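You operate a simulated robot arm through the tools that you are given. There is no shell and no other tool.

Carry out the task below with a simulated robot arm. There is one attempt and no reset: what you move stays moved.

Task
Put things in order on the table top. At the end: the teal rough cartridge stands on top of the orange care card; the yellow balm stick stands where the white clothes peg stood; the orange wool roll from the table top stands where the teal rough cartridge stood; the white clothes peg from the table top stands where the orange wool roll stood; whatever was shut is shut again. Leave all else as you found it, and nothing knocked over.

The check looks at the end state, three seconds after you hand in, the way a careful person would. Anything else that was tipped, shoved, dropped, spilled or broken makes it a failure.

Robot
A 7-joint arm with a two-finger parallel gripper, fixed in place. Base frame: the origin is at the foot of the arm, x ahead of it, y to its left, z up; the work surface is at about z = 0. Lengths are in m, angles in degrees, forces in N, time in s.
With the tool pointing down near the work surface it reaches from about 0.24 to 0.62 m from the base axis. Its first joint turns from -66.0 to 66.0 degrees. Payload 2.6 kg.
Tool frame: the origin (TCP) lies between the finger pads and is the grasp point; the fingertips stand 0.03 m ahead of it; z points along the fingers, y is the line along which they close. Largest opening 0.094 m; finger width 0.028, thickness 0.01; the body of the gripper, 0.05 by 0.096 m, starts 0.055 m behind the TCP.
Orientation is that of the tool frame in the base frame, as a unit quaternion [x, y, z, w]. With the fingers straight down and closing along the base's y, the tool's x points along the base's -x, its y along +y and its z along -z.

Tools
- The arm moves only by the tool step_arm. Its arguments are lists of equal length, an entry for each row: "delta_pos": the shift along the base's x, y, z in m, a list of three; "angular": the turn, a rotation vector about the base's x, y, z in degrees, a list of three; "jaw": the opening in per cent of the stroke, from 0 (shut) to 100 (fully open). In form: {"delta_pos": [[dx, dy, dz], ...], "angular": [[rx, ry, rz], ...], "jaw": [jaw, ...]}. A call has 1 to 20 rows; each row is the pose to reach, as a shift and turn from the pose commanded when the call began. A row lasts 0.2 s, in which the tool goes at most 0.05 m and 8.6 degrees; a call with a longer step from one row to the next is refused whole, and so is a gripper value outside its range. Where a pose cannot be reached the arm comes as near as it can. A force on the tool above 40 N (or 10 N above the force at the start of the call, whichever is more), or a blocked arm, ends the call early, and 0.2 s more pass. The fingers move at their own pace (about 0.072 m/s each) and stop on an object; they squeeze with about 33 N. The grip force told is the motor's: it shows also when the fingers shut on nothing. Time passes only in rows, and 0.2 s behind the last, so rows that repeat a pose let the fingers close. The reply holds the time, the measured pose of the TCP, the force on the tool along the base axes, the opening and the grip force, in the units named above and with some noise, with the torque about the TCP (base axes, N m) and any sound that the robot's microphone picked up.
- Cameras (640 x 400 px; columns grow to the right, rows downward): "scene" is fixed at [0.0294, 0.4258, 0.5665]; the picture's right is [-0.84, -0.54, 0.00], its down [-0.30, 0.47, -0.83] and it looks along [0.45, -0.70, -0.56] (base axes); focal length 319 px, centre (320, 200). "wrist" rides on the gripper at [0.076, 0.014, -0.102] in the tool frame; the picture's right is [-0.18, 0.98, 0.00], its down [-0.75, -0.14, -0.64] and it looks along [-0.63, -0.12, 0.77] (tool axes); focal length 243 px, centre (320, 200). There is no depth. A picture from a camera that has moved, and an enlarged one, comes with that camera's place and axes in the base frame and with its lens.
- get_image(camera): a new picture of that camera. No time passes.
- close_up(camera, box): a new picture of the part [left, top, right, bottom] of that camera's present view, enlarged. No time passes.
- sign_off(): hands the job in; it is judged then, once.

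Places have to be worked out from the pictures, the camera data and where the tool is seen. Open the gripper and draw the arm clear of the work before you hand the job in, unless the task says otherwise.

The tools are called by a JSON object that holds its "api" and its "payload". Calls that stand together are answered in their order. step_arm: Moves the arm, as the interface text tells. Its arguments: {"type":"object","properties":{"delta_pos":{"type":"array","items":{"type":"array","items":{"type":"number"}}},"angular":{"type":"array","items":{"type":"array","items":{"type":"number"}}},"jaw":{"type":"array","items":{"type":"number"}}},"required":["delta_pos","angular","jaw"]} The other tools are called the same way: get_image (camera) takes a picture; close_up (camera, box) takes an enlarged picture of a part of a camera's view; sign_off () hands the job in.

At the start:

```text
clock: 0.0
ee_pos: [0.3235, -0.1319, 0.2954]
orientation: [-0.001, 1.0, 0.0, 0.0]
force: [-0.4, -0.6, 0.2]
wrist_torque: [-0.02, -0.02, -0.01]
width: 0.0941
finger_force: 0.0
```

scene: 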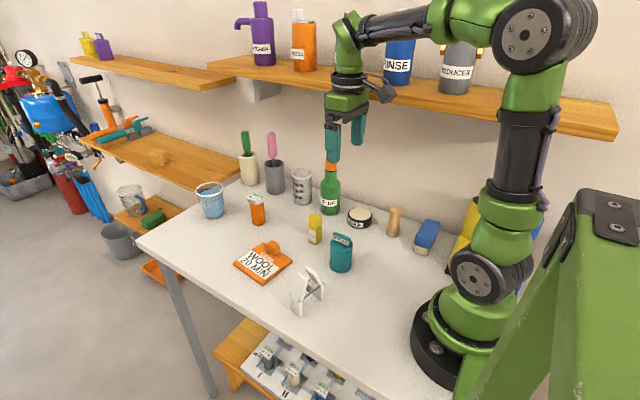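
wrist: 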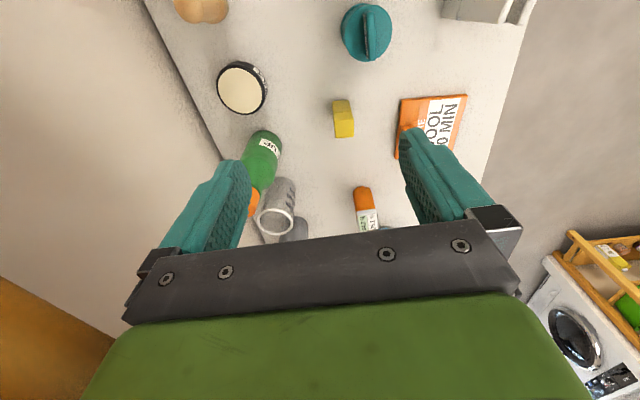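

I'll start by looking closely at the table from both cameras to identify every object before moving anything.

{"api": "close_up", "payload": {"camera": "scene", "box": [180, 160, 460, 335]}}

{"api": "close_up", "payload": {"camera": "scene", "box": [220, 220, 360, 320]}}

{"api": "close_up", "payload": {"camera": "wrist", "box": [160, 0, 540, 240]}}

{"api": "close_up", "payload": {"camera": "scene", "box": [200, 300, 400, 400]}}

```text
2.29 times, centred on (320, 248) of scene
camera zoom: at [0.0294, 0.4258, 0.5665], right [-0.84, -0.54, 0.0], down [-0.3, 0.47, -0.83], along [0.45, -0.7, -0.56], focal length 730 px, centre (320, 91)
```

zoom: 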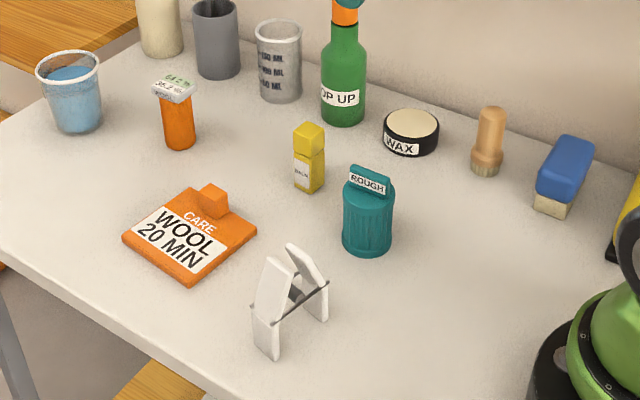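

```text
4.00 times, centred on (290, 270) of scene
camera zoom: at [0.0294, 0.4258, 0.5665], right [-0.84, -0.54, 0.0], down [-0.3, 0.47, -0.83], along [0.45, -0.7, -0.56], focal length 1278 px, centre (440, -80)
```

zoom: 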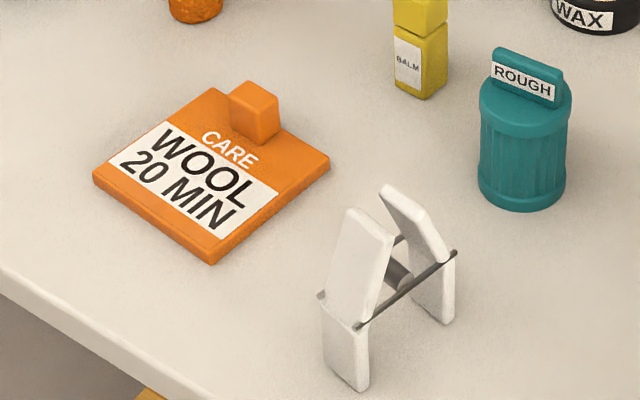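

```text
1.67 times, centred on (350, 120) of wrist
camera zoom: at [0.2479, -0.1177, 0.396], right [0.18, 0.98, 0.0], down [0.75, -0.14, 0.64], along [0.63, -0.12, -0.77], focal length 404 px, centre (270, 333)
```

zoom: 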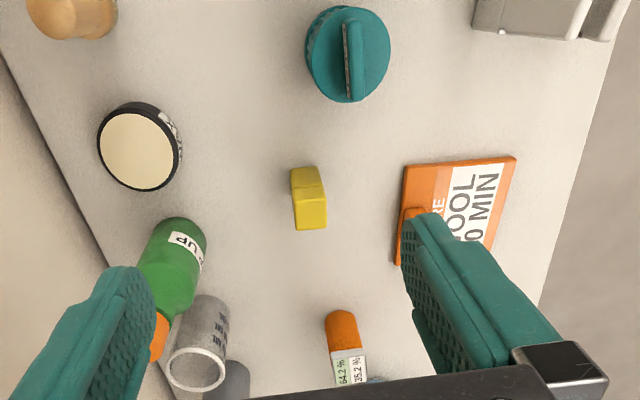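

```text
3.20 times, centred on (300, 350) of scene
camera zoom: at [0.0294, 0.4258, 0.5665], right [-0.84, -0.54, 0.0], down [-0.3, 0.47, -0.83], along [0.45, -0.7, -0.56], focal length 1022 px, centre (384, -280)
```

zoom: 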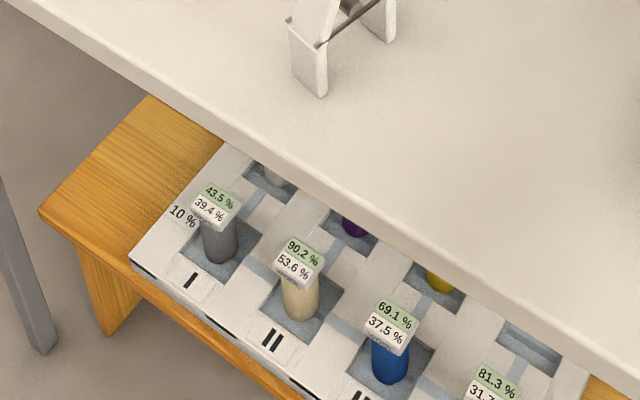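

The table shows the teal ROUGH cartridge, the yellow BALM stick, the peg and the orange care card. I still need to be sure which object is the orange wool roll, so I'm zooming on the candidates and the areas below the table.

{"api": "close_up", "payload": {"camera": "scene", "box": [235, 180, 285, 230]}}

{"api": "close_up", "payload": {"camera": "scene", "box": [80, 60, 240, 260]}}

{"api": "close_up", "payload": {"camera": "wrist", "box": [330, 160, 410, 240]}}

{"api": "close_up", "payload": {"camera": "wrist", "box": [520, 200, 640, 400]}}

{"api": "close_up", "payload": {"camera": "scene", "box": [0, 30, 200, 240]}}

{"api": "close_up", "payload": {"camera": "scene", "box": [370, 190, 540, 290]}}

```text
8.00 times, centred on (260, 205) of scene
camera zoom: at [0.0294, 0.4258, 0.5665], right [-0.84, -0.54, 0.0], down [-0.3, 0.47, -0.83], along [0.45, -0.7, -0.56], focal length 2555 px, centre (800, 160)
```

zoom: 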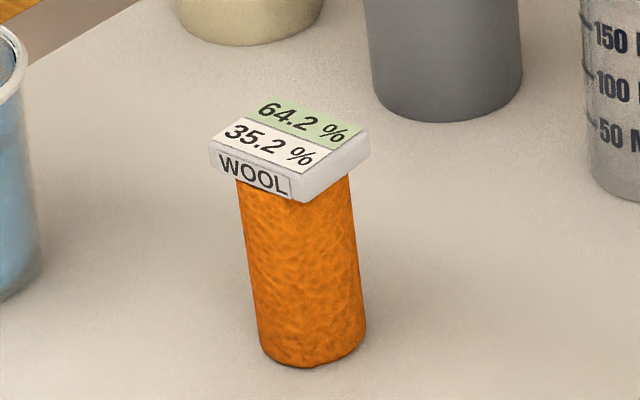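

```text
2.00 times, centred on (160, 160) of scene
camera zoom: at [0.0294, 0.4258, 0.5665], right [-0.84, -0.54, 0.0], down [-0.3, 0.47, -0.83], along [0.45, -0.7, -0.56], focal length 639 px, centre (640, 280)
```

zoom: 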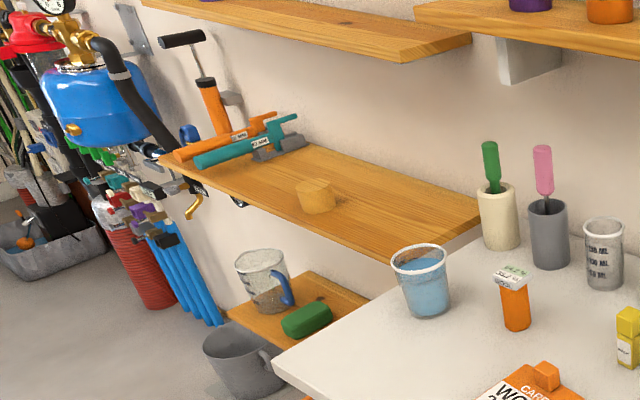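

```text
5.00 times, centred on (370, 200) of wrist
camera zoom: at [0.2479, -0.1177, 0.396], right [0.18, 0.98, 0.0], down [0.75, -0.14, 0.64], along [0.63, -0.12, -0.77], focal length 1213 px, centre (70, 200)
```

zoom: 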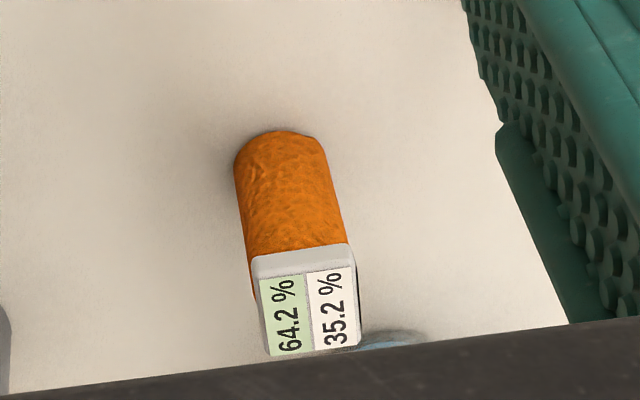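

```text
2.00 times, centred on (580, 300) of wrist
camera zoom: at [0.2479, -0.1177, 0.396], right [0.18, 0.98, 0.0], down [0.75, -0.14, 0.64], along [0.63, -0.12, -0.77], focal length 485 px, centre (-200, 0)
```

zoom: 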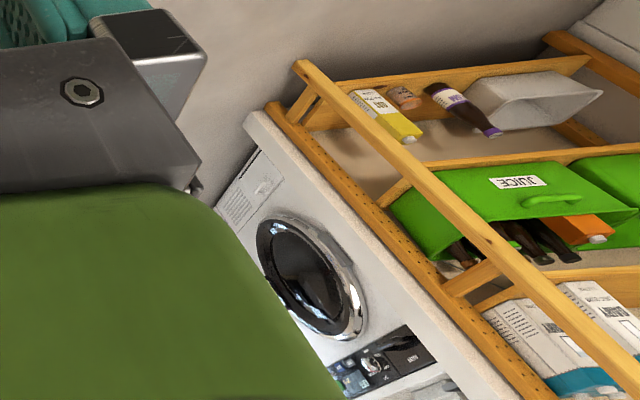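

```text
1.90 times, centred on (100, 135) of scene
camera zoom: at [0.0294, 0.4258, 0.5665], right [-0.84, -0.54, 0.0], down [-0.3, 0.47, -0.83], along [0.45, -0.7, -0.56], focal length 608 px, centre (739, 324)
```

zoom: 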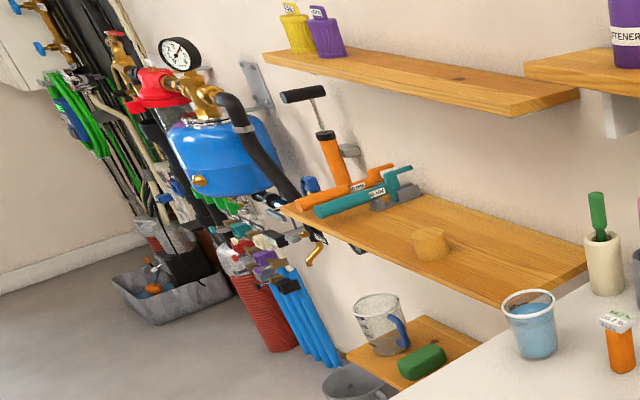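

```text
3.76 times, centred on (455, 240) of scene
camera zoom: at [0.0294, 0.4258, 0.5665], right [-0.84, -0.54, 0.0], down [-0.3, 0.47, -0.83], along [0.45, -0.7, -0.56], focal length 1202 px, centre (-188, 49)
```

zoom: 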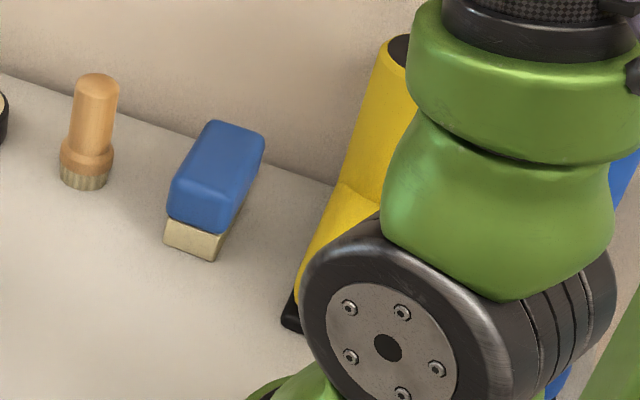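

The orange roll with the "WOOL" cap at about (0.57, -0.09) is the wool roll, and all the targets are in the open. From the scene view I put teal at (0.29, -0.07), balm at (0.39, -0.11), peg at (0.29, 0.07) and the card centre at (0.447, 0.03). I'll move the empty gripper back and to the left at height for a better wrist view.

{"api": "step_arm", "payload": {"delta_pos": [[-0.01, 0.04, 0.006], [-0.02, 0.08, 0.012], [-0.03, 0.12, 0.018], [-0.043, 0.162, 0.025], [-0.043, 0.162, 0.025]], "angular": [[0, 0, 0], [0, 0, 0], [0, 0, 0], [0, 0, 0], [0, 0, 0]], "jaw": [100, 100, 100, 100, 100]}}

{"api": "get_image", "payload": {"camera": "wrist"}}

{"api": "get_image", "payload": {"camera": "scene"}}

```text
clock: 1.2
ee_pos: [0.2811, 0.0301, 0.3194]
orientation: [0.0, 1.0, 0.0, 0.0]
force: [0.8, -0.7, 0.6]
wrist_torque: [0.02, -0.01, -0.01]
width: 0.0941
finger_force: 0.0
```

```text
taken
camera wrist: at [0.2051, 0.0439, 0.4207], right [0.18, 0.98, 0.0], down [0.75, -0.14, 0.64], along [0.63, -0.12, -0.77], focal length 243 px, centre (320, 200)
```

wrist: 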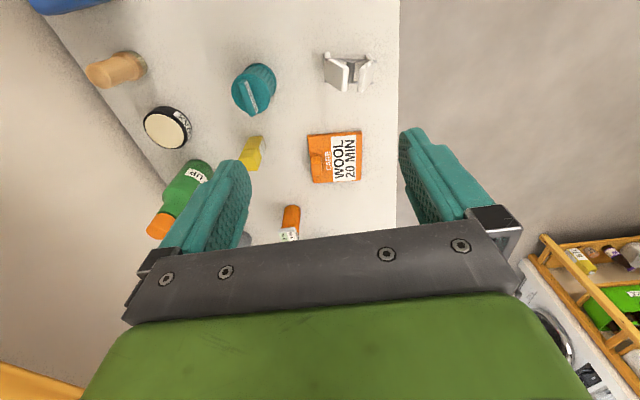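

```text
taken
```

scene: 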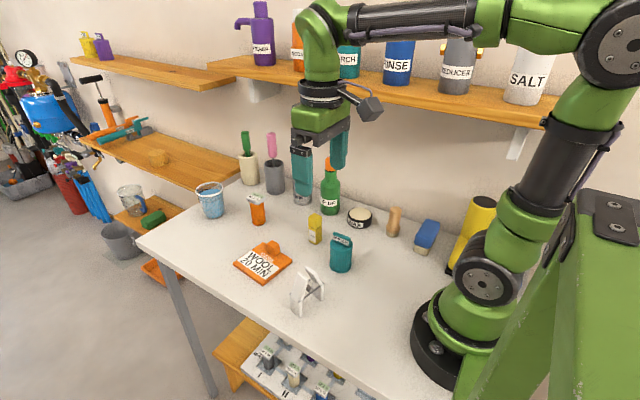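

The overhead wrist view covers all the targets. I'm enlarging the peg, the teal cartridge and the card to pin down their places.

{"api": "close_up", "payload": {"camera": "wrist", "box": [300, 30, 396, 90]}}

{"api": "close_up", "payload": {"camera": "wrist", "box": [210, 50, 306, 110]}}

{"api": "close_up", "payload": {"camera": "wrist", "box": [280, 115, 408, 195]}}

{"api": "close_up", "payload": {"camera": "wrist", "box": [200, 120, 328, 250]}}

{"api": "close_up", "payload": {"camera": "scene", "box": [280, 255, 340, 325]}}

{"api": "close_up", "payload": {"camera": "scene", "box": [225, 230, 305, 295]}}

```text
6.67 times, centred on (348, 60) of wrist
camera zoom: at [0.2051, 0.0439, 0.4207], right [0.18, 0.98, 0.0], down [0.75, -0.14, 0.64], along [0.63, -0.12, -0.77], focal length 1618 px, centre (133, 1133)
```

zoom: 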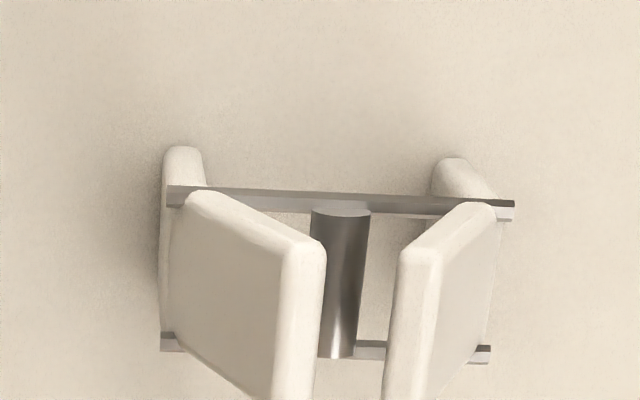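

```text
6.67 times, centred on (258, 80) of wrist
camera zoom: at [0.2051, 0.0439, 0.4207], right [0.18, 0.98, 0.0], down [0.75, -0.14, 0.64], along [0.63, -0.12, -0.77], focal length 1618 px, centre (733, 1000)
```

zoom: 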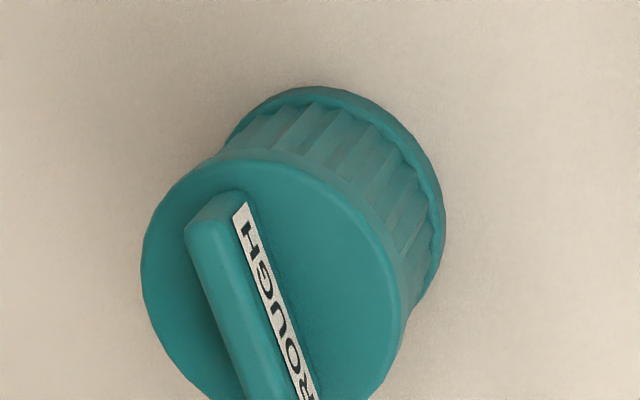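

```text
5.00 times, centred on (344, 155) of wrist
camera zoom: at [0.2051, 0.0439, 0.4207], right [0.18, 0.98, 0.0], down [0.75, -0.14, 0.64], along [0.63, -0.12, -0.77], focal length 1213 px, centre (200, 425)
```

zoom: 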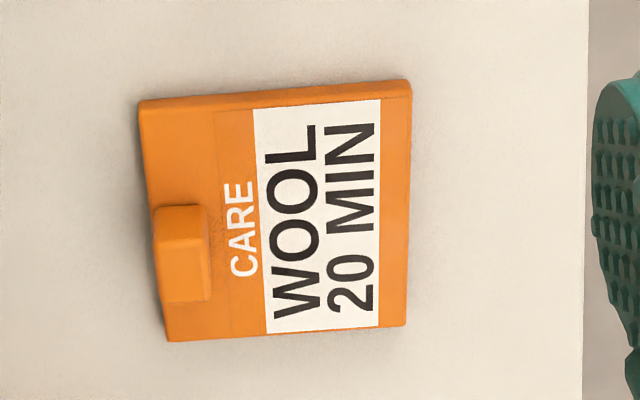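

```text
3.08 times, centred on (264, 185) of wrist
camera zoom: at [0.2051, 0.0439, 0.4207], right [0.18, 0.98, 0.0], down [0.75, -0.14, 0.64], along [0.63, -0.12, -0.77], focal length 746 px, centre (492, 246)
```

zoom: 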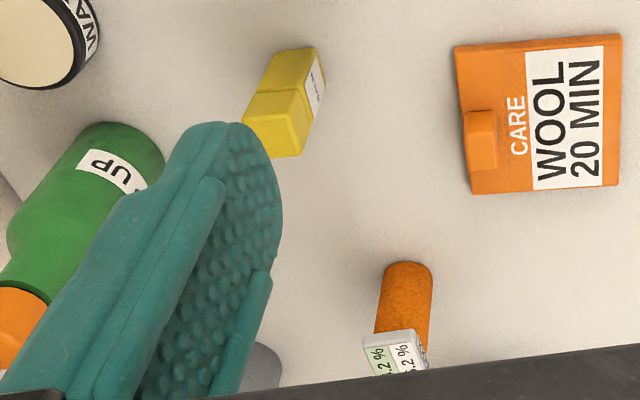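

```text
5.71 times, centred on (310, 290) of scene
camera zoom: at [0.0294, 0.4258, 0.5665], right [-0.84, -0.54, 0.0], down [-0.3, 0.47, -0.83], along [0.45, -0.7, -0.56], focal length 1825 px, centre (377, -314)
```

zoom: 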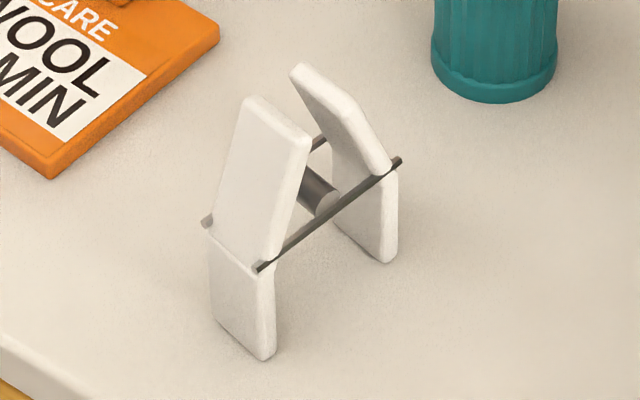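

```text
6.15 times, centred on (265, 262) of scene
camera zoom: at [0.0294, 0.4258, 0.5665], right [-0.84, -0.54, 0.0], down [-0.3, 0.47, -0.83], along [0.45, -0.7, -0.56], focal length 1965 px, centre (658, -185)
```

zoom: 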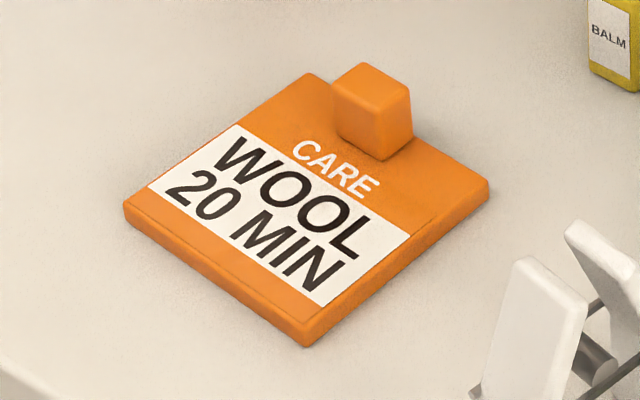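

Estimates from both cameras agree: teal at (0.289, -0.071) with a body about 55 mm wide and 60 mm tall plus a handle, and peg at (0.291, 0.069), yaw about -12.6°, roughly 0.1 m tall. I'll rotate the gripper 90° so it closes along x, which keeps the fingers away from the card's raised block later, and move above the teal cartridge.

{"api": "step_arm", "payload": {"delta_pos": [[0.001, -0.01, -0.01], [0.0015, -0.02, -0.02], [0.002, -0.03, -0.03], [0.003, -0.04, -0.04], [0.004, -0.05, -0.05], [0.005, -0.06, -0.06], [0.006, -0.07, -0.07], [0.007, -0.08, -0.08], [0.0075, -0.09, -0.09], [0.008, -0.1, -0.1], [0.0082, -0.1015, -0.12], [0.0082, -0.1015, -0.12]], "angular": [[0, 0, 8], [0, 0, 16], [0, 0, 24], [0, 0, 32], [0, 0, 40], [0, 0, 48], [0, 0, 56], [0, 0, 64], [0, 0, 72], [0, 0, 80], [0, 0, 88], [0, 0, 90]], "jaw": [100, 100, 100, 100, 100, 100, 100, 100, 100, 100, 100, 100]}}

{"api": "get_image", "payload": {"camera": "wrist"}}

{"api": "get_image", "payload": {"camera": "scene"}}

```text
clock: 3.8
ee_pos: [0.2892, -0.0719, 0.1995]
orientation: [0.708, -0.706, 0.0, -0.001]
force: [0.1, 0.2, -0.3]
wrist_torque: [-0.04, 0.02, 0.01]
width: 0.0941
finger_force: 0.2
```

```text
taken
camera wrist: at [0.2756, -0.1485, 0.3006], right [-0.98, 0.18, 0.0], down [0.14, 0.75, 0.64], along [0.12, 0.63, -0.77], focal length 243 px, centre (320, 200)
```

wrist: 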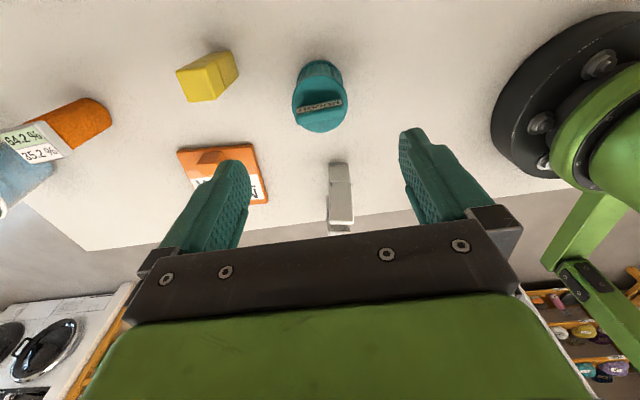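

```text
taken
```

scene: 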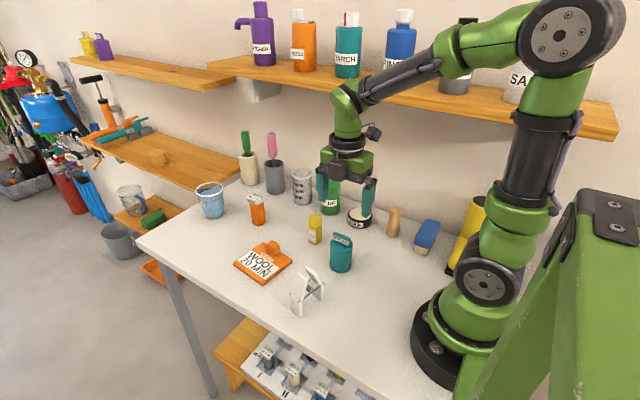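

The rotation reached cleanly. I'm zooming on the teal cartridge from here to confirm its centre before descending.

{"api": "close_up", "payload": {"camera": "wrist", "box": [272, 45, 368, 145]}}

{"api": "close_up", "payload": {"camera": "wrist", "box": [160, 130, 360, 250]}}

```text
4.00 times, centred on (320, 95) of wrist
camera zoom: at [0.2756, -0.1485, 0.3006], right [-0.98, 0.18, 0.0], down [0.14, 0.75, 0.64], along [0.12, 0.63, -0.77], focal length 970 px, centre (320, 620)
```

zoom: 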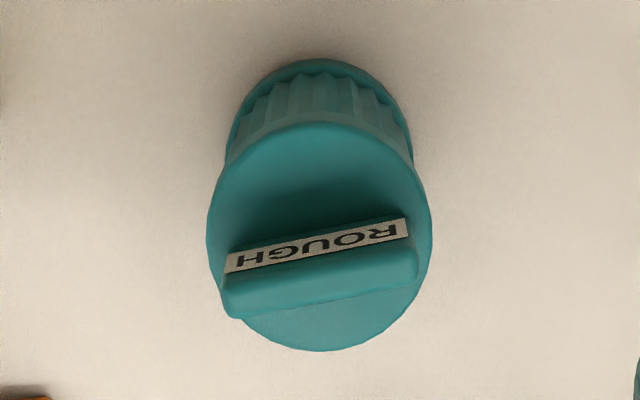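

```text
3.20 times, centred on (260, 190) of wrist
camera zoom: at [0.2756, -0.1485, 0.3006], right [-0.98, 0.18, 0.0], down [0.14, 0.75, 0.64], along [0.12, 0.63, -0.77], focal length 776 px, centre (512, 232)
```

zoom: 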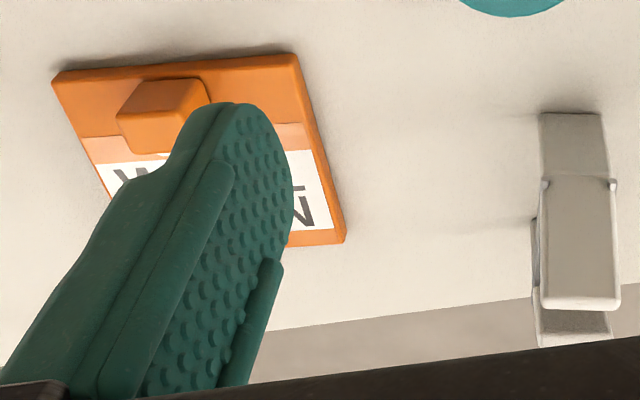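

Teal's top disc centre works out to (0.290, -0.071), straight below the tool. I'll descend with open fingers to TCP z ≈ 0.055.

{"api": "step_arm", "payload": {"delta_pos": [[0.0005, 0.0005, -0.04], [0.0005, 0.0005, -0.075], [0.0005, 0.0005, -0.105], [0.0005, 0.0005, -0.125], [0.0005, 0.0005, -0.138], [0.0005, 0.0005, -0.145], [0.0005, 0.0005, -0.145]], "angular": [[0, 0, 0], [0, 0, 0], [0, 0, 0], [0, 0, 0], [0, 0, 0], [0, 0, 0], [0, 0, 0]], "jaw": [100, 100, 100, 100, 100, 100, 100]}}

{"api": "close_up", "payload": {"camera": "scene", "box": [280, 190, 420, 300]}}

{"api": "get_image", "payload": {"camera": "wrist"}}

```text
clock: 5.4
ee_pos: [0.2901, -0.07, 0.0533]
orientation: [-0.707, 0.707, 0.0, 0.0]
force: [0.2, -0.2, 0.0]
wrist_torque: [0.05, 0.0, -0.01]
width: 0.094
finger_force: 0.0
```

```text
3.64 times, centred on (350, 245) of scene
camera zoom: at [0.0294, 0.4258, 0.5665], right [-0.84, -0.54, 0.0], down [-0.3, 0.47, -0.83], along [0.45, -0.7, -0.56], focal length 1161 px, centre (211, 36)
```

zoom: 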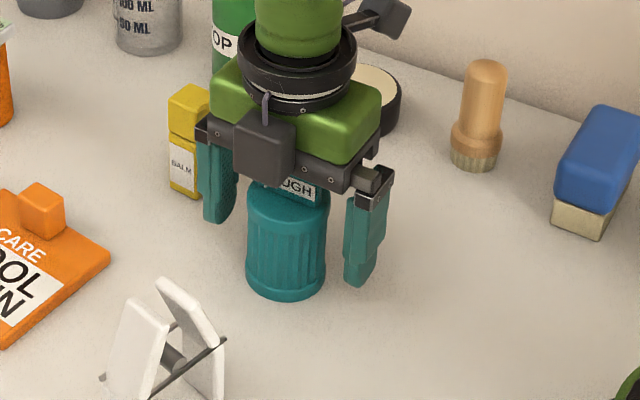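

```text
taken
camera wrist: at [0.2754, -0.1464, 0.1552], right [-0.98, 0.18, 0.0], down [0.14, 0.75, 0.64], along [0.12, 0.63, -0.77], focal length 243 px, centre (320, 200)
```

wrist: 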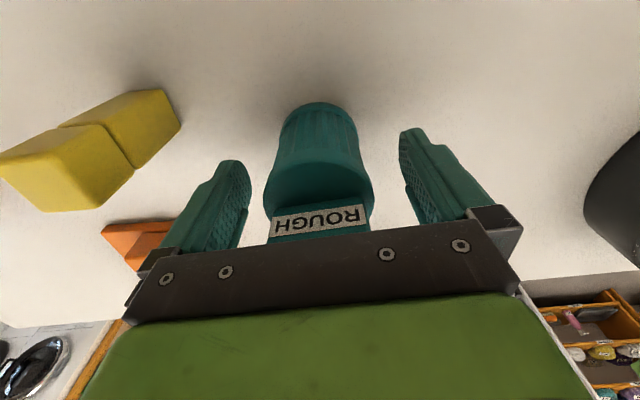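

The fingers straddle the teal body evenly with no contact force. Closing the jaw now.

{"api": "step_arm", "payload": {"delta_pos": [[0, 0, 0], [0, 0, 0], [0, 0, 0], [0, 0, 0], [0, 0, 0]], "angular": [[0, 0, 0], [0, 0, 0], [0, 0, 0], [0, 0, 0], [0, 0, 0]], "jaw": [60, 40, 20, 0, 0]}}

{"api": "close_up", "payload": {"camera": "scene", "box": [280, 190, 420, 300]}}

```text
clock: 6.6
ee_pos: [0.2895, -0.07, 0.0542]
orientation: [0.707, -0.707, 0.0, 0.0]
force: [0.4, -0.2, 0.2]
wrist_torque: [-0.02, 0.01, -0.01]
width: 0.053
finger_force: 33.3
```

```text
3.64 times, centred on (350, 245) of scene
camera zoom: at [0.0294, 0.4258, 0.5665], right [-0.84, -0.54, 0.0], down [-0.3, 0.47, -0.83], along [0.45, -0.7, -0.56], focal length 1161 px, centre (211, 36)
```

zoom: 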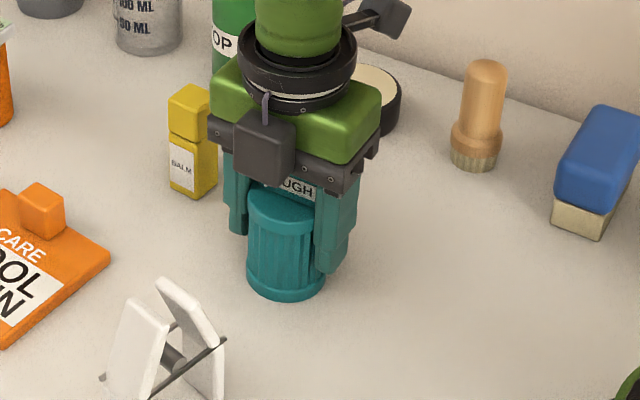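

Teal is held (width 0.053, 33 N). I'll lift straight up, then carry it at a height well above the peg to over the card's free label area at about (0.447, 0.040).

{"api": "step_arm", "payload": {"delta_pos": [[0, 0, 0.02], [0, 0, 0.06], [0, 0, 0.1], [0, 0, 0.135], [0.02, 0.014, 0.14], [0.05, 0.035, 0.14], [0.08, 0.056, 0.14], [0.11, 0.077, 0.14], [0.135, 0.095, 0.14], [0.15, 0.105, 0.14], [0.1575, 0.1105, 0.14], [0.1575, 0.1105, 0.14]], "angular": [[0, 0, 0], [0, 0, 0], [0, 0, 0], [0, 0, 0], [0, 0, 0], [0, 0, 0], [0, 0, 0], [0, 0, 0], [0, 0, 0], [0, 0, 0], [0, 0, 0], [0, 0, 0]], "jaw": [0, 0, 0, 0, 0, 0, 0, 0, 0, 0, 0, 0]}}

{"api": "get_image", "payload": {"camera": "wrist"}}

{"api": "get_image", "payload": {"camera": "scene"}}

```text
clock: 9.2
ee_pos: [0.4463, 0.0394, 0.1966]
orientation: [-0.707, 0.707, 0.0, 0.0]
force: [0.7, 0.7, -1.4]
wrist_torque: [0.0, -0.03, -0.03]
width: 0.0531
finger_force: 32.9
```

```text
taken
camera wrist: at [0.4327, -0.0357, 0.2969], right [-0.98, 0.18, 0.0], down [0.14, 0.75, 0.64], along [0.12, 0.63, -0.77], focal length 243 px, centre (320, 200)
```

wrist: 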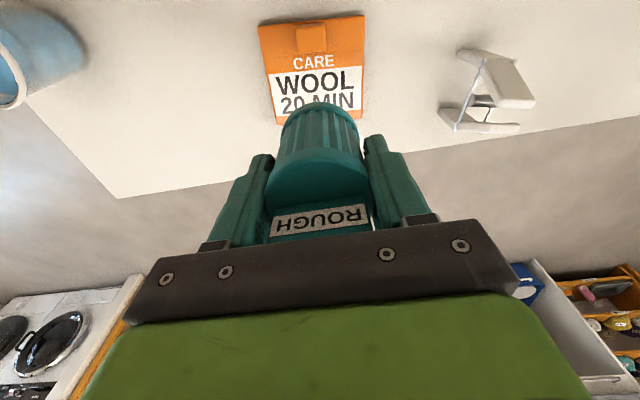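

```text
taken
```

scene: 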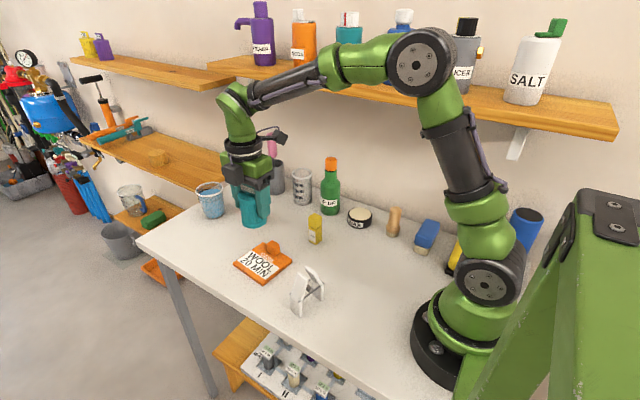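

The card sits directly below as calculated, with teal over the label area away from the raised block. I'll lower to about 15 mm above the card and look.

{"api": "step_arm", "payload": {"delta_pos": [[0.0005, 0.0005, -0.03], [0.0005, 0.0008, -0.06], [0.0005, 0.001, -0.085], [0.0005, 0.001, -0.105], [0.0005, 0.001, -0.117], [0.0005, 0.001, -0.117]], "angular": [[0, 0, 0], [0, 0, 0], [0, 0, 0], [0, 0, 0], [0, 0, 0], [0, 0, 0]], "jaw": [0, 0, 0, 0, 0, 0]}}

{"api": "close_up", "payload": {"camera": "scene", "box": [210, 180, 330, 300]}}

{"api": "close_up", "payload": {"camera": "wrist", "box": [220, 0, 420, 240]}}

```text
clock: 10.6
ee_pos: [0.447, 0.0411, 0.077]
orientation: [0.708, -0.707, 0.001, 0.0]
force: [-1.3, 0.9, -0.3]
wrist_torque: [0.0, -0.02, -0.03]
width: 0.053
finger_force: 33.4
```

```text
3.33 times, centred on (270, 240) of scene
camera zoom: at [0.0294, 0.4258, 0.5665], right [-0.84, -0.54, 0.0], down [-0.3, 0.47, -0.83], along [0.45, -0.7, -0.56], focal length 1064 px, centre (487, 67)
```

zoom: 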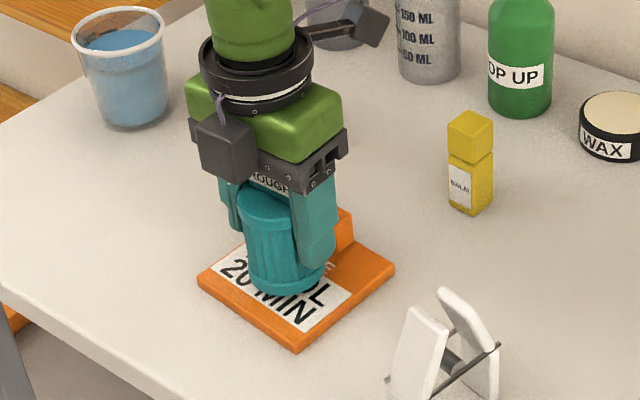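

```text
1.67 times, centred on (320, 120) of wrist
camera zoom: at [0.4332, -0.0358, 0.1781], right [-0.98, 0.18, 0.0], down [0.14, 0.75, 0.64], along [0.12, 0.63, -0.77], focal length 404 px, centre (320, 333)
```

zoom: 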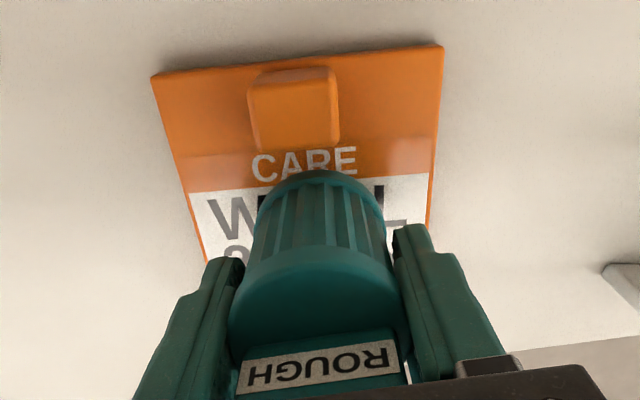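

Teal hangs centred over the label, clear of the raised block. I'll lower in small steps and watch the vertical force for contact.

{"api": "step_arm", "payload": {"delta_pos": [[0, 0, -0.003], [0, 0, -0.006], [0, 0, -0.008], [0, 0, -0.009]], "angular": [[0, 0, 0], [0, 0, 0], [0, 0, 0], [0, 0, 0]], "jaw": [0, 0, 0, 0]}}

{"api": "close_up", "payload": {"camera": "wrist", "box": [260, 60, 400, 180]}}

```text
clock: 11.6
ee_pos: [0.4484, 0.0416, 0.0689]
orientation: [0.707, -0.707, 0.0, 0.0]
force: [0.1, 0.0, -0.8]
wrist_torque: [0.02, -0.01, -0.03]
width: 0.0532
finger_force: 33.0
```

```text
3.33 times, centred on (330, 120) of wrist
camera zoom: at [0.4342, -0.0351, 0.1699], right [-0.98, 0.18, 0.0], down [0.14, 0.75, 0.64], along [0.12, 0.63, -0.77], focal length 809 px, centre (287, 467)
```

zoom: 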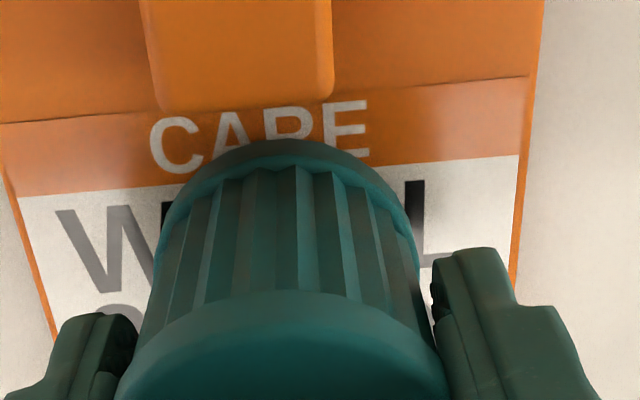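

No contact yet at TCP z ≈ 0.069. I'm continuing down in 1 mm steps.

{"api": "step_arm", "payload": {"delta_pos": [[0, 0, -0.001], [0, 0, -0.002], [0, 0, -0.003]], "angular": [[0, 0, 0], [0, 0, 0], [0, 0, 0]], "jaw": [0, 0, 0]}}

```text
clock: 12.4
ee_pos: [0.4481, 0.0406, 0.0667]
orientation: [-0.707, 0.707, 0.0, 0.0]
force: [-0.4, 0.3, -0.8]
wrist_torque: [0.01, 0.04, -0.02]
width: 0.0534
finger_force: 33.6
```

Still only the object's weight on the tool. Two more millimetre steps.

{"api": "step_arm", "payload": {"delta_pos": [[0, 0, -0.001], [0, 0, -0.001]], "angular": [[0, 0, 0], [0, 0, 0]], "jaw": [0, 0]}}

{"api": "close_up", "payload": {"camera": "scene", "box": [225, 225, 305, 295]}}

```text
clock: 13.0
ee_pos: [0.4486, 0.0404, 0.0648]
orientation: [-0.707, 0.707, 0.001, 0.001]
force: [-0.4, 0.1, 7.5]
wrist_torque: [-0.01, 0.08, -0.01]
width: 0.0527
finger_force: 32.6
```

```text
5.71 times, centred on (265, 260) of scene
camera zoom: at [0.0294, 0.4258, 0.5665], right [-0.84, -0.54, 0.0], down [-0.3, 0.47, -0.83], along [0.45, -0.7, -0.56], focal length 1825 px, centre (634, -143)
```

zoom: 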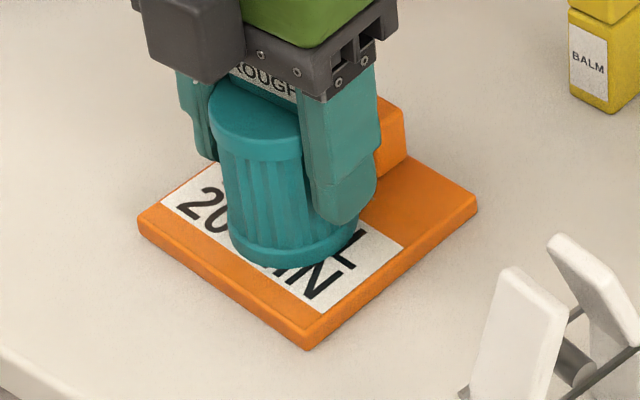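

Contact at 7.5 N, so teal is seated flat on the card. I'll open the fingers, then rise straight up.

{"api": "step_arm", "payload": {"delta_pos": [[0, 0, 0], [0, 0, 0], [0, 0, 0], [0, 0, 0], [0, 0, 0]], "angular": [[0, 0, 0], [0, 0, 0], [0, 0, 0], [0, 0, 0], [0, 0, 0]], "jaw": [60, 70, 80, 90, 90]}}

{"api": "close_up", "payload": {"camera": "scene", "box": [225, 225, 305, 295]}}

{"api": "get_image", "payload": {"camera": "wrist"}}

```text
clock: 14.2
ee_pos: [0.4464, 0.0396, 0.0643]
orientation: [-0.707, 0.707, 0.0, 0.0]
force: [-0.3, -0.9, 0.3]
wrist_torque: [0.02, -0.01, -0.02]
width: 0.0846
finger_force: 0.0
```

```text
5.71 times, centred on (265, 260) of scene
camera zoom: at [0.0294, 0.4258, 0.5665], right [-0.84, -0.54, 0.0], down [-0.3, 0.47, -0.83], along [0.45, -0.7, -0.56], focal length 1825 px, centre (634, -143)
```

zoom: 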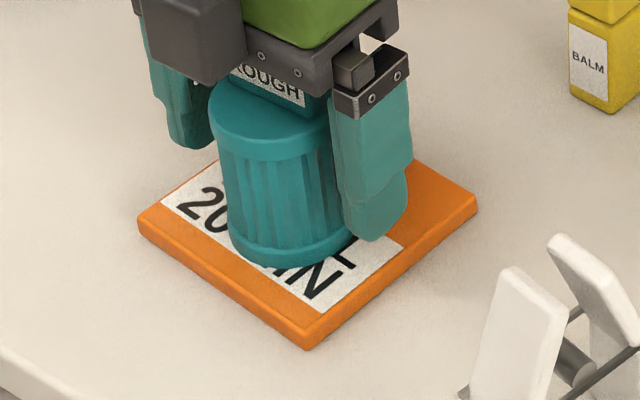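

```text
taken
camera wrist: at [0.4336, -0.0359, 0.1658], right [-0.98, 0.18, 0.0], down [0.14, 0.75, 0.64], along [0.12, 0.63, -0.77], focal length 243 px, centre (320, 200)
```

wrist: 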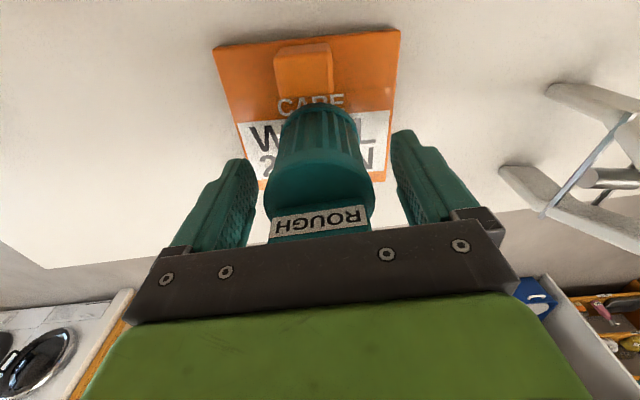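

Teal stands freely on the card with fingers clear. I'll rise straight up, then rotate back to about -8° (matching the wool cap) while moving toward the wool roll at height.

{"api": "step_arm", "payload": {"delta_pos": [[0, 0, 0.02], [0, 0, 0.05], [0, 0, 0.09], [0, 0, 0.13], [0, 0, 0.16], [0.005, -0.01, 0.16], [0.01, -0.02, 0.16], [0.015, -0.03, 0.16], [0.02, -0.04, 0.16], [0.03, -0.05, 0.16], [0.04, -0.06, 0.16], [0.05, -0.07, 0.16], [0.06, -0.08, 0.16], [0.07, -0.09, 0.16], [0.075, -0.1, 0.16], [0.08, -0.11, 0.16], [0.08, -0.12, 0.16], [0.08, -0.12, 0.16]], "angular": [[0, 0, 0], [0, 0, 0], [0, 0, 0], [0, 0, 0], [0, 0, 0], [0, 0, -8.2], [0, 0, -16.4], [0, 0, -24.6], [0, 0, -32.8], [0, 0, -41], [0, 0, -49.2], [0, 0, -57.4], [0, 0, -65.6], [0, 0, -73.8], [0, 0, -82], [0, 0, -90.2], [0, 0, -98], [0, 0, -98]], "jaw": [90, 90, 90, 100, 100, 100, 100, 100, 100, 100, 100, 100, 100, 100, 100, 100, 100, 100]}}

{"api": "get_image", "payload": {"camera": "wrist"}}

{"api": "get_image", "payload": {"camera": "scene"}}

```text
clock: 18.0
ee_pos: [0.5276, -0.0792, 0.2249]
orientation: [0.071, 0.997, 0.001, -0.001]
force: [-0.5, -0.1, -0.7]
wrist_torque: [0.0, 0.01, 0.0]
width: 0.0942
finger_force: 0.0
```

```text
taken
camera wrist: at [0.4546, -0.055, 0.3267], right [0.32, 0.95, 0.0], down [0.73, -0.25, 0.64], along [0.61, -0.21, -0.77], focal length 243 px, centre (320, 200)
```

wrist: 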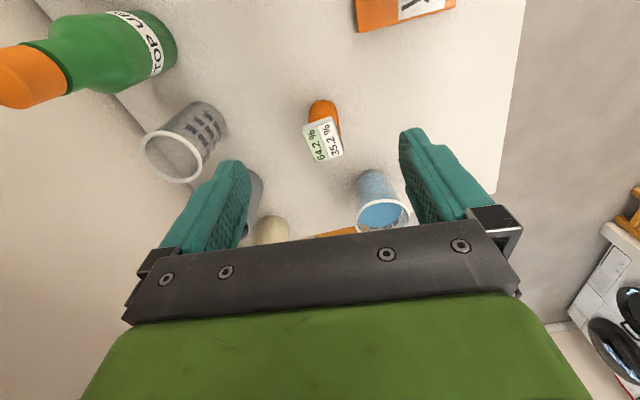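

```text
taken
```

scene: 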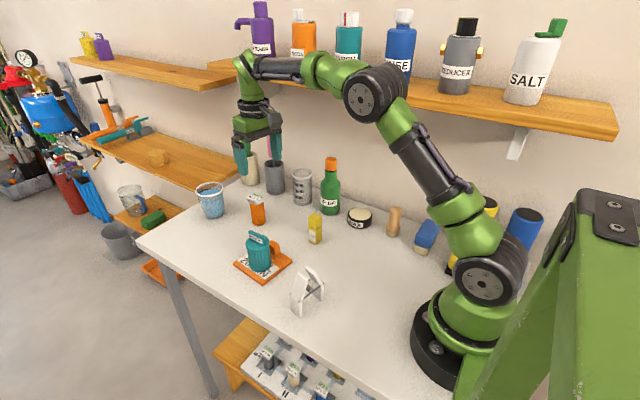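

Teal stands on the card. Now I'm zooming on the wool roll from here to measure its place and yaw.

{"api": "close_up", "payload": {"camera": "wrist", "box": [280, 80, 376, 180]}}

{"api": "close_up", "payload": {"camera": "scene", "box": [225, 215, 335, 325]}}

```text
4.00 times, centred on (328, 130) of wrist
camera zoom: at [0.4546, -0.055, 0.3267], right [0.32, 0.95, 0.0], down [0.73, -0.25, 0.64], along [0.61, -0.21, -0.77], focal length 970 px, centre (288, 480)
```

zoom: 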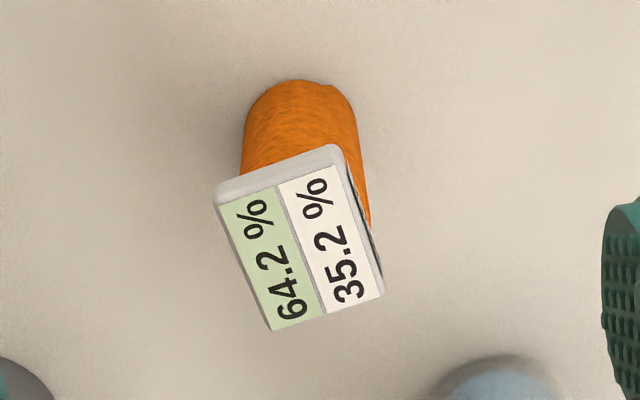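

```text
3.64 times, centred on (280, 270) of scene
camera zoom: at [0.0294, 0.4258, 0.5665], right [-0.84, -0.54, 0.0], down [-0.3, 0.47, -0.83], along [0.45, -0.7, -0.56], focal length 1161 px, centre (466, -54)
```

zoom: 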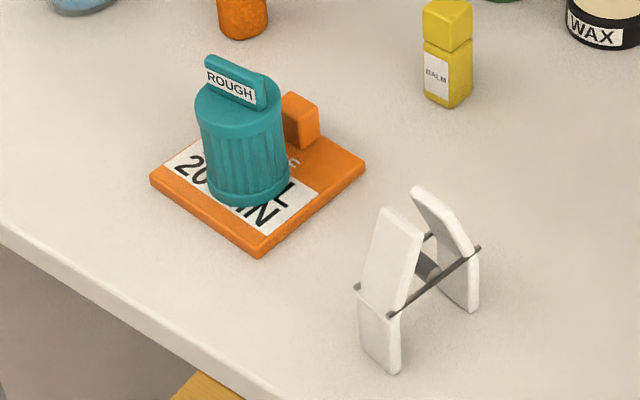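

The cap centre is at (0.5727, -0.0915), its base agrees at about (0.571, -0.091), and its sides are nearly aligned with the base axes (yaw about +2°). I'll align the yaw and move over it, stopping with the fingertips just above the cap.

{"api": "step_arm", "payload": {"delta_pos": [[0.022, -0.006, 0], [0.044, -0.012, -0.02], [0.044, -0.012, -0.06], [0.044, -0.012, -0.09], [0.044, -0.012, -0.09]], "angular": [[0, 0, 5], [0, 0, 9.5], [0, 0, 9.5], [0, 0, 9.5], [0, 0, 9.5]], "jaw": [100, 100, 100, 100, 100]}}

{"api": "get_image", "payload": {"camera": "wrist"}}

{"api": "close_up", "payload": {"camera": "scene", "box": [200, 120, 320, 240]}}

```text
clock: 19.2
ee_pos: [0.5714, -0.0893, 0.1353]
orientation: [-0.013, 1.0, 0.0, 0.0]
force: [0.0, 0.2, -0.6]
wrist_torque: [-0.04, 0.0, 0.0]
width: 0.0942
finger_force: 0.1
```

```text
taken
camera wrist: at [0.4954, -0.0776, 0.2359], right [0.16, 0.99, 0.0], down [0.76, -0.12, 0.64], along [0.63, -0.1, -0.77], focal length 243 px, centre (320, 200)
```

wrist: 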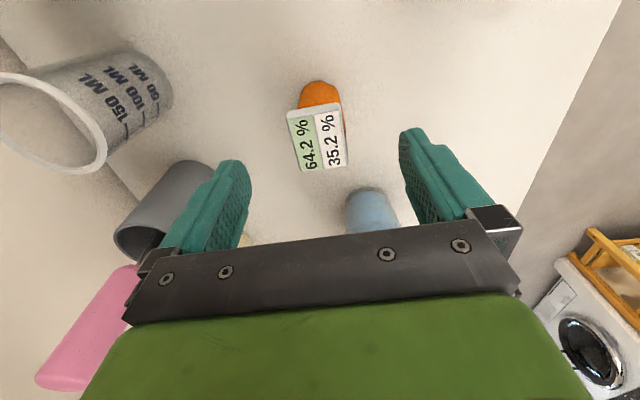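

```text
3.33 times, centred on (260, 180) of scene
camera zoom: at [0.0294, 0.4258, 0.5665], right [-0.84, -0.54, 0.0], down [-0.3, 0.47, -0.83], along [0.45, -0.7, -0.56], focal length 1064 px, centre (520, 267)
```

zoom: 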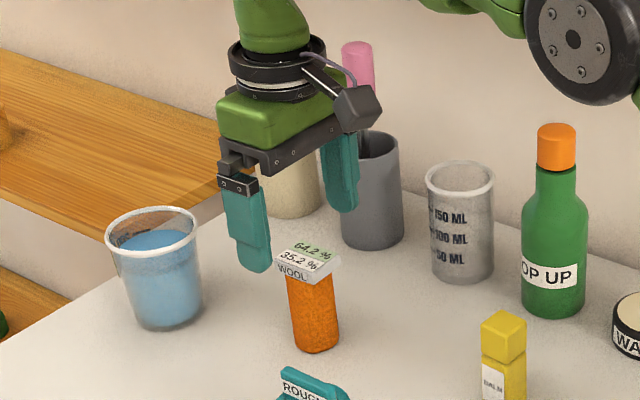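

The fingers straddle the cap evenly with about 30 mm clearance each side. Descending to TCP z ≈ 0.045 and checking before closing.

{"api": "step_arm", "payload": {"delta_pos": [[0.0005, 0, -0.03], [0.0005, 0, -0.055], [0.0005, 0, -0.075], [0.0005, 0, -0.0885], [0.0005, 0, -0.0885]], "angular": [[0, 0, 0], [0, 0, 0], [0, 0, 0], [0, 0, 0], [0, 0, 0]], "jaw": [100, 100, 100, 100, 100]}}

{"api": "get_image", "payload": {"camera": "wrist"}}

{"api": "close_up", "payload": {"camera": "scene", "box": [200, 120, 320, 240]}}

```text
clock: 20.4
ee_pos: [0.5717, -0.0891, 0.046]
orientation: [-0.013, 1.0, 0.0, -0.001]
force: [0.1, 0.3, 1.5]
wrist_torque: [-0.03, -0.01, 0.01]
width: 0.0941
finger_force: 0.1
```

```text
taken
camera wrist: at [0.496, -0.0781, 0.1482], right [0.16, 0.99, 0.0], down [0.76, -0.12, 0.64], along [0.63, -0.1, -0.77], focal length 243 px, centre (320, 200)
```

wrist: 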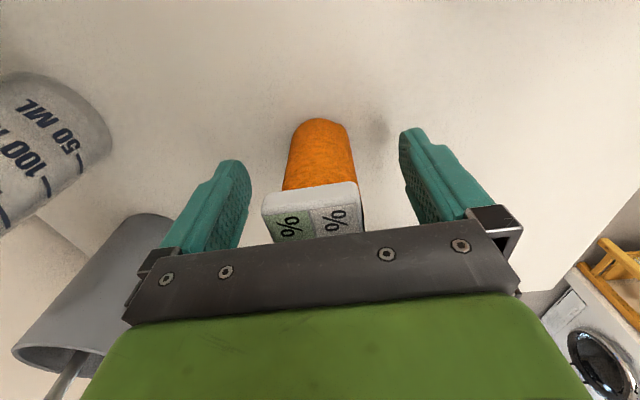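

```text
3.33 times, centred on (260, 180) of scene
camera zoom: at [0.0294, 0.4258, 0.5665], right [-0.84, -0.54, 0.0], down [-0.3, 0.47, -0.83], along [0.45, -0.7, -0.56], focal length 1064 px, centre (520, 267)
```

zoom: 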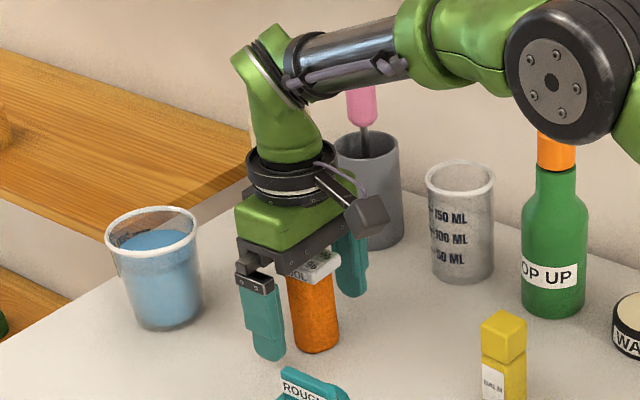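

The roll sits centred between the fingers and the palm clears the cap. Closing.

{"api": "step_arm", "payload": {"delta_pos": [[0, 0, 0], [0, 0, 0], [0, 0, 0], [0, 0, 0], [0, 0, 0], [0, 0, 0]], "angular": [[0, 0, 0], [0, 0, 0], [0, 0, 0], [0, 0, 0], [0, 0, 0], [0, 0, 0]], "jaw": [70, 50, 35, 20, 0, 0]}}

{"api": "get_image", "payload": {"camera": "wrist"}}

{"api": "close_up", "payload": {"camera": "scene", "box": [200, 120, 320, 240]}}

```text
clock: 21.8
ee_pos: [0.5742, -0.0887, 0.0471]
orientation: [-0.013, 1.0, 0.0, 0.0]
force: [-0.3, -0.2, 0.4]
wrist_torque: [-0.03, -0.03, 0.03]
width: 0.0398
finger_force: 32.9
```

```text
taken
camera wrist: at [0.496, -0.078, 0.1485], right [0.16, 0.99, 0.0], down [0.76, -0.12, 0.64], along [0.63, -0.1, -0.77], focal length 243 px, centre (320, 200)
```

wrist: 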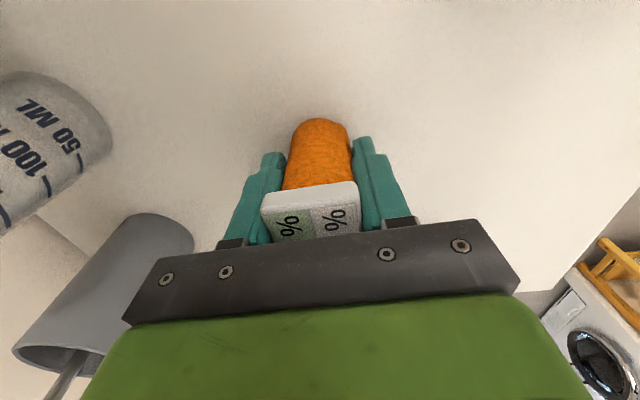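

```text
3.33 times, centred on (260, 180) of scene
camera zoom: at [0.0294, 0.4258, 0.5665], right [-0.84, -0.54, 0.0], down [-0.3, 0.47, -0.83], along [0.45, -0.7, -0.56], focal length 1064 px, centre (520, 267)
```

zoom: 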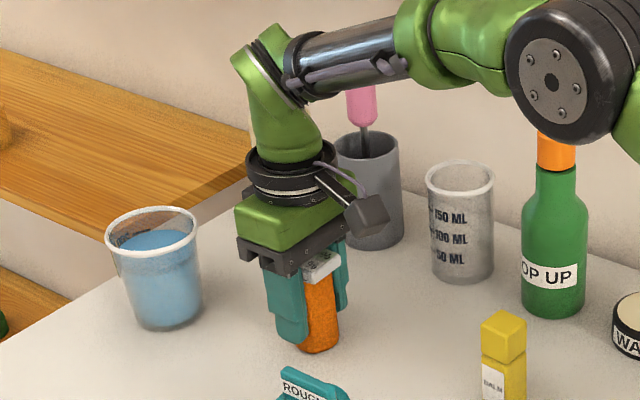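

The roll is gripped (width 0.040, 33 N). I'll lift straight up and carry it high over to teal's former place at (0.2895, -0.071).

{"api": "step_arm", "payload": {"delta_pos": [[0, 0, 0.02], [0, 0, 0.06], [0, 0, 0.1], [0, 0, 0.14], [-0.02, 0.0014, 0.15], [-0.05, 0.0035, 0.15], [-0.085, 0.006, 0.15], [-0.12, 0.0085, 0.15], [-0.155, 0.011, 0.15], [-0.19, 0.013, 0.15], [-0.225, 0.0155, 0.15], [-0.255, 0.0175, 0.15], [-0.275, 0.019, 0.15], [-0.2823, 0.0192, 0.15], [-0.2823, 0.0192, 0.15]], "angular": [[0, 0, 0], [0, 0, 0], [0, 0, 0], [0, 0, 0], [0, 0, 0], [0, 0, 0], [0, 0, 0], [0, 0, 0], [0, 0, 0], [0, 0, 0], [0, 0, 0], [0, 0, 0], [0, 0, 0], [0, 0, 0], [0, 0, 0]], "jaw": [0, 0, 0, 0, 0, 0, 0, 0, 0, 0, 0, 0, 0, 0, 0]}}

{"api": "get_image", "payload": {"camera": "wrist"}}

{"api": "get_image", "payload": {"camera": "scene"}}

```text
clock: 25.0
ee_pos: [0.2892, -0.0725, 0.1978]
orientation: [-0.013, 1.0, 0.0, 0.0]
force: [0.7, 0.0, -0.9]
wrist_torque: [0.01, 0.05, -0.02]
width: 0.0397
finger_force: 32.8
```

```text
taken
camera wrist: at [0.2124, -0.0604, 0.299], right [0.16, 0.99, 0.0], down [0.76, -0.12, 0.64], along [0.63, -0.1, -0.77], focal length 243 px, centre (320, 200)
```

wrist: 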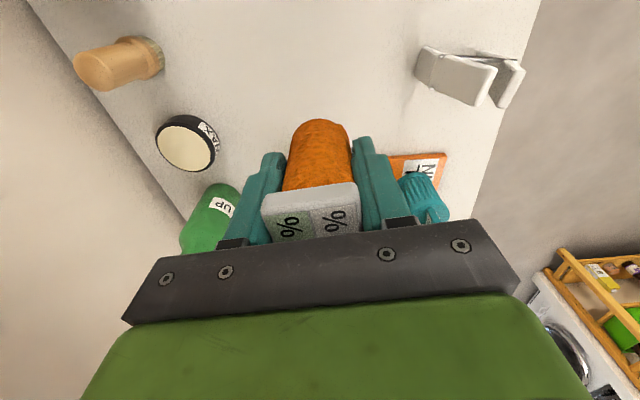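

```text
taken
```

scene: 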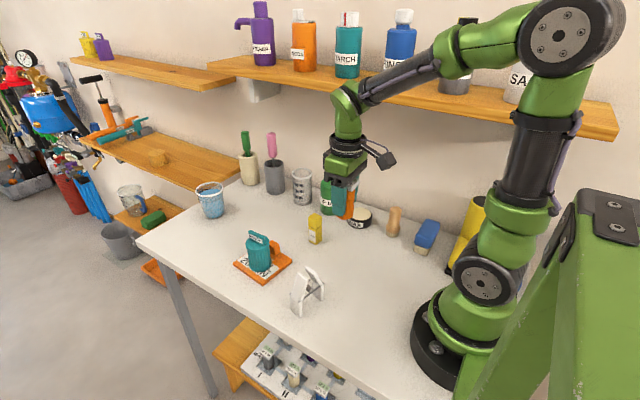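

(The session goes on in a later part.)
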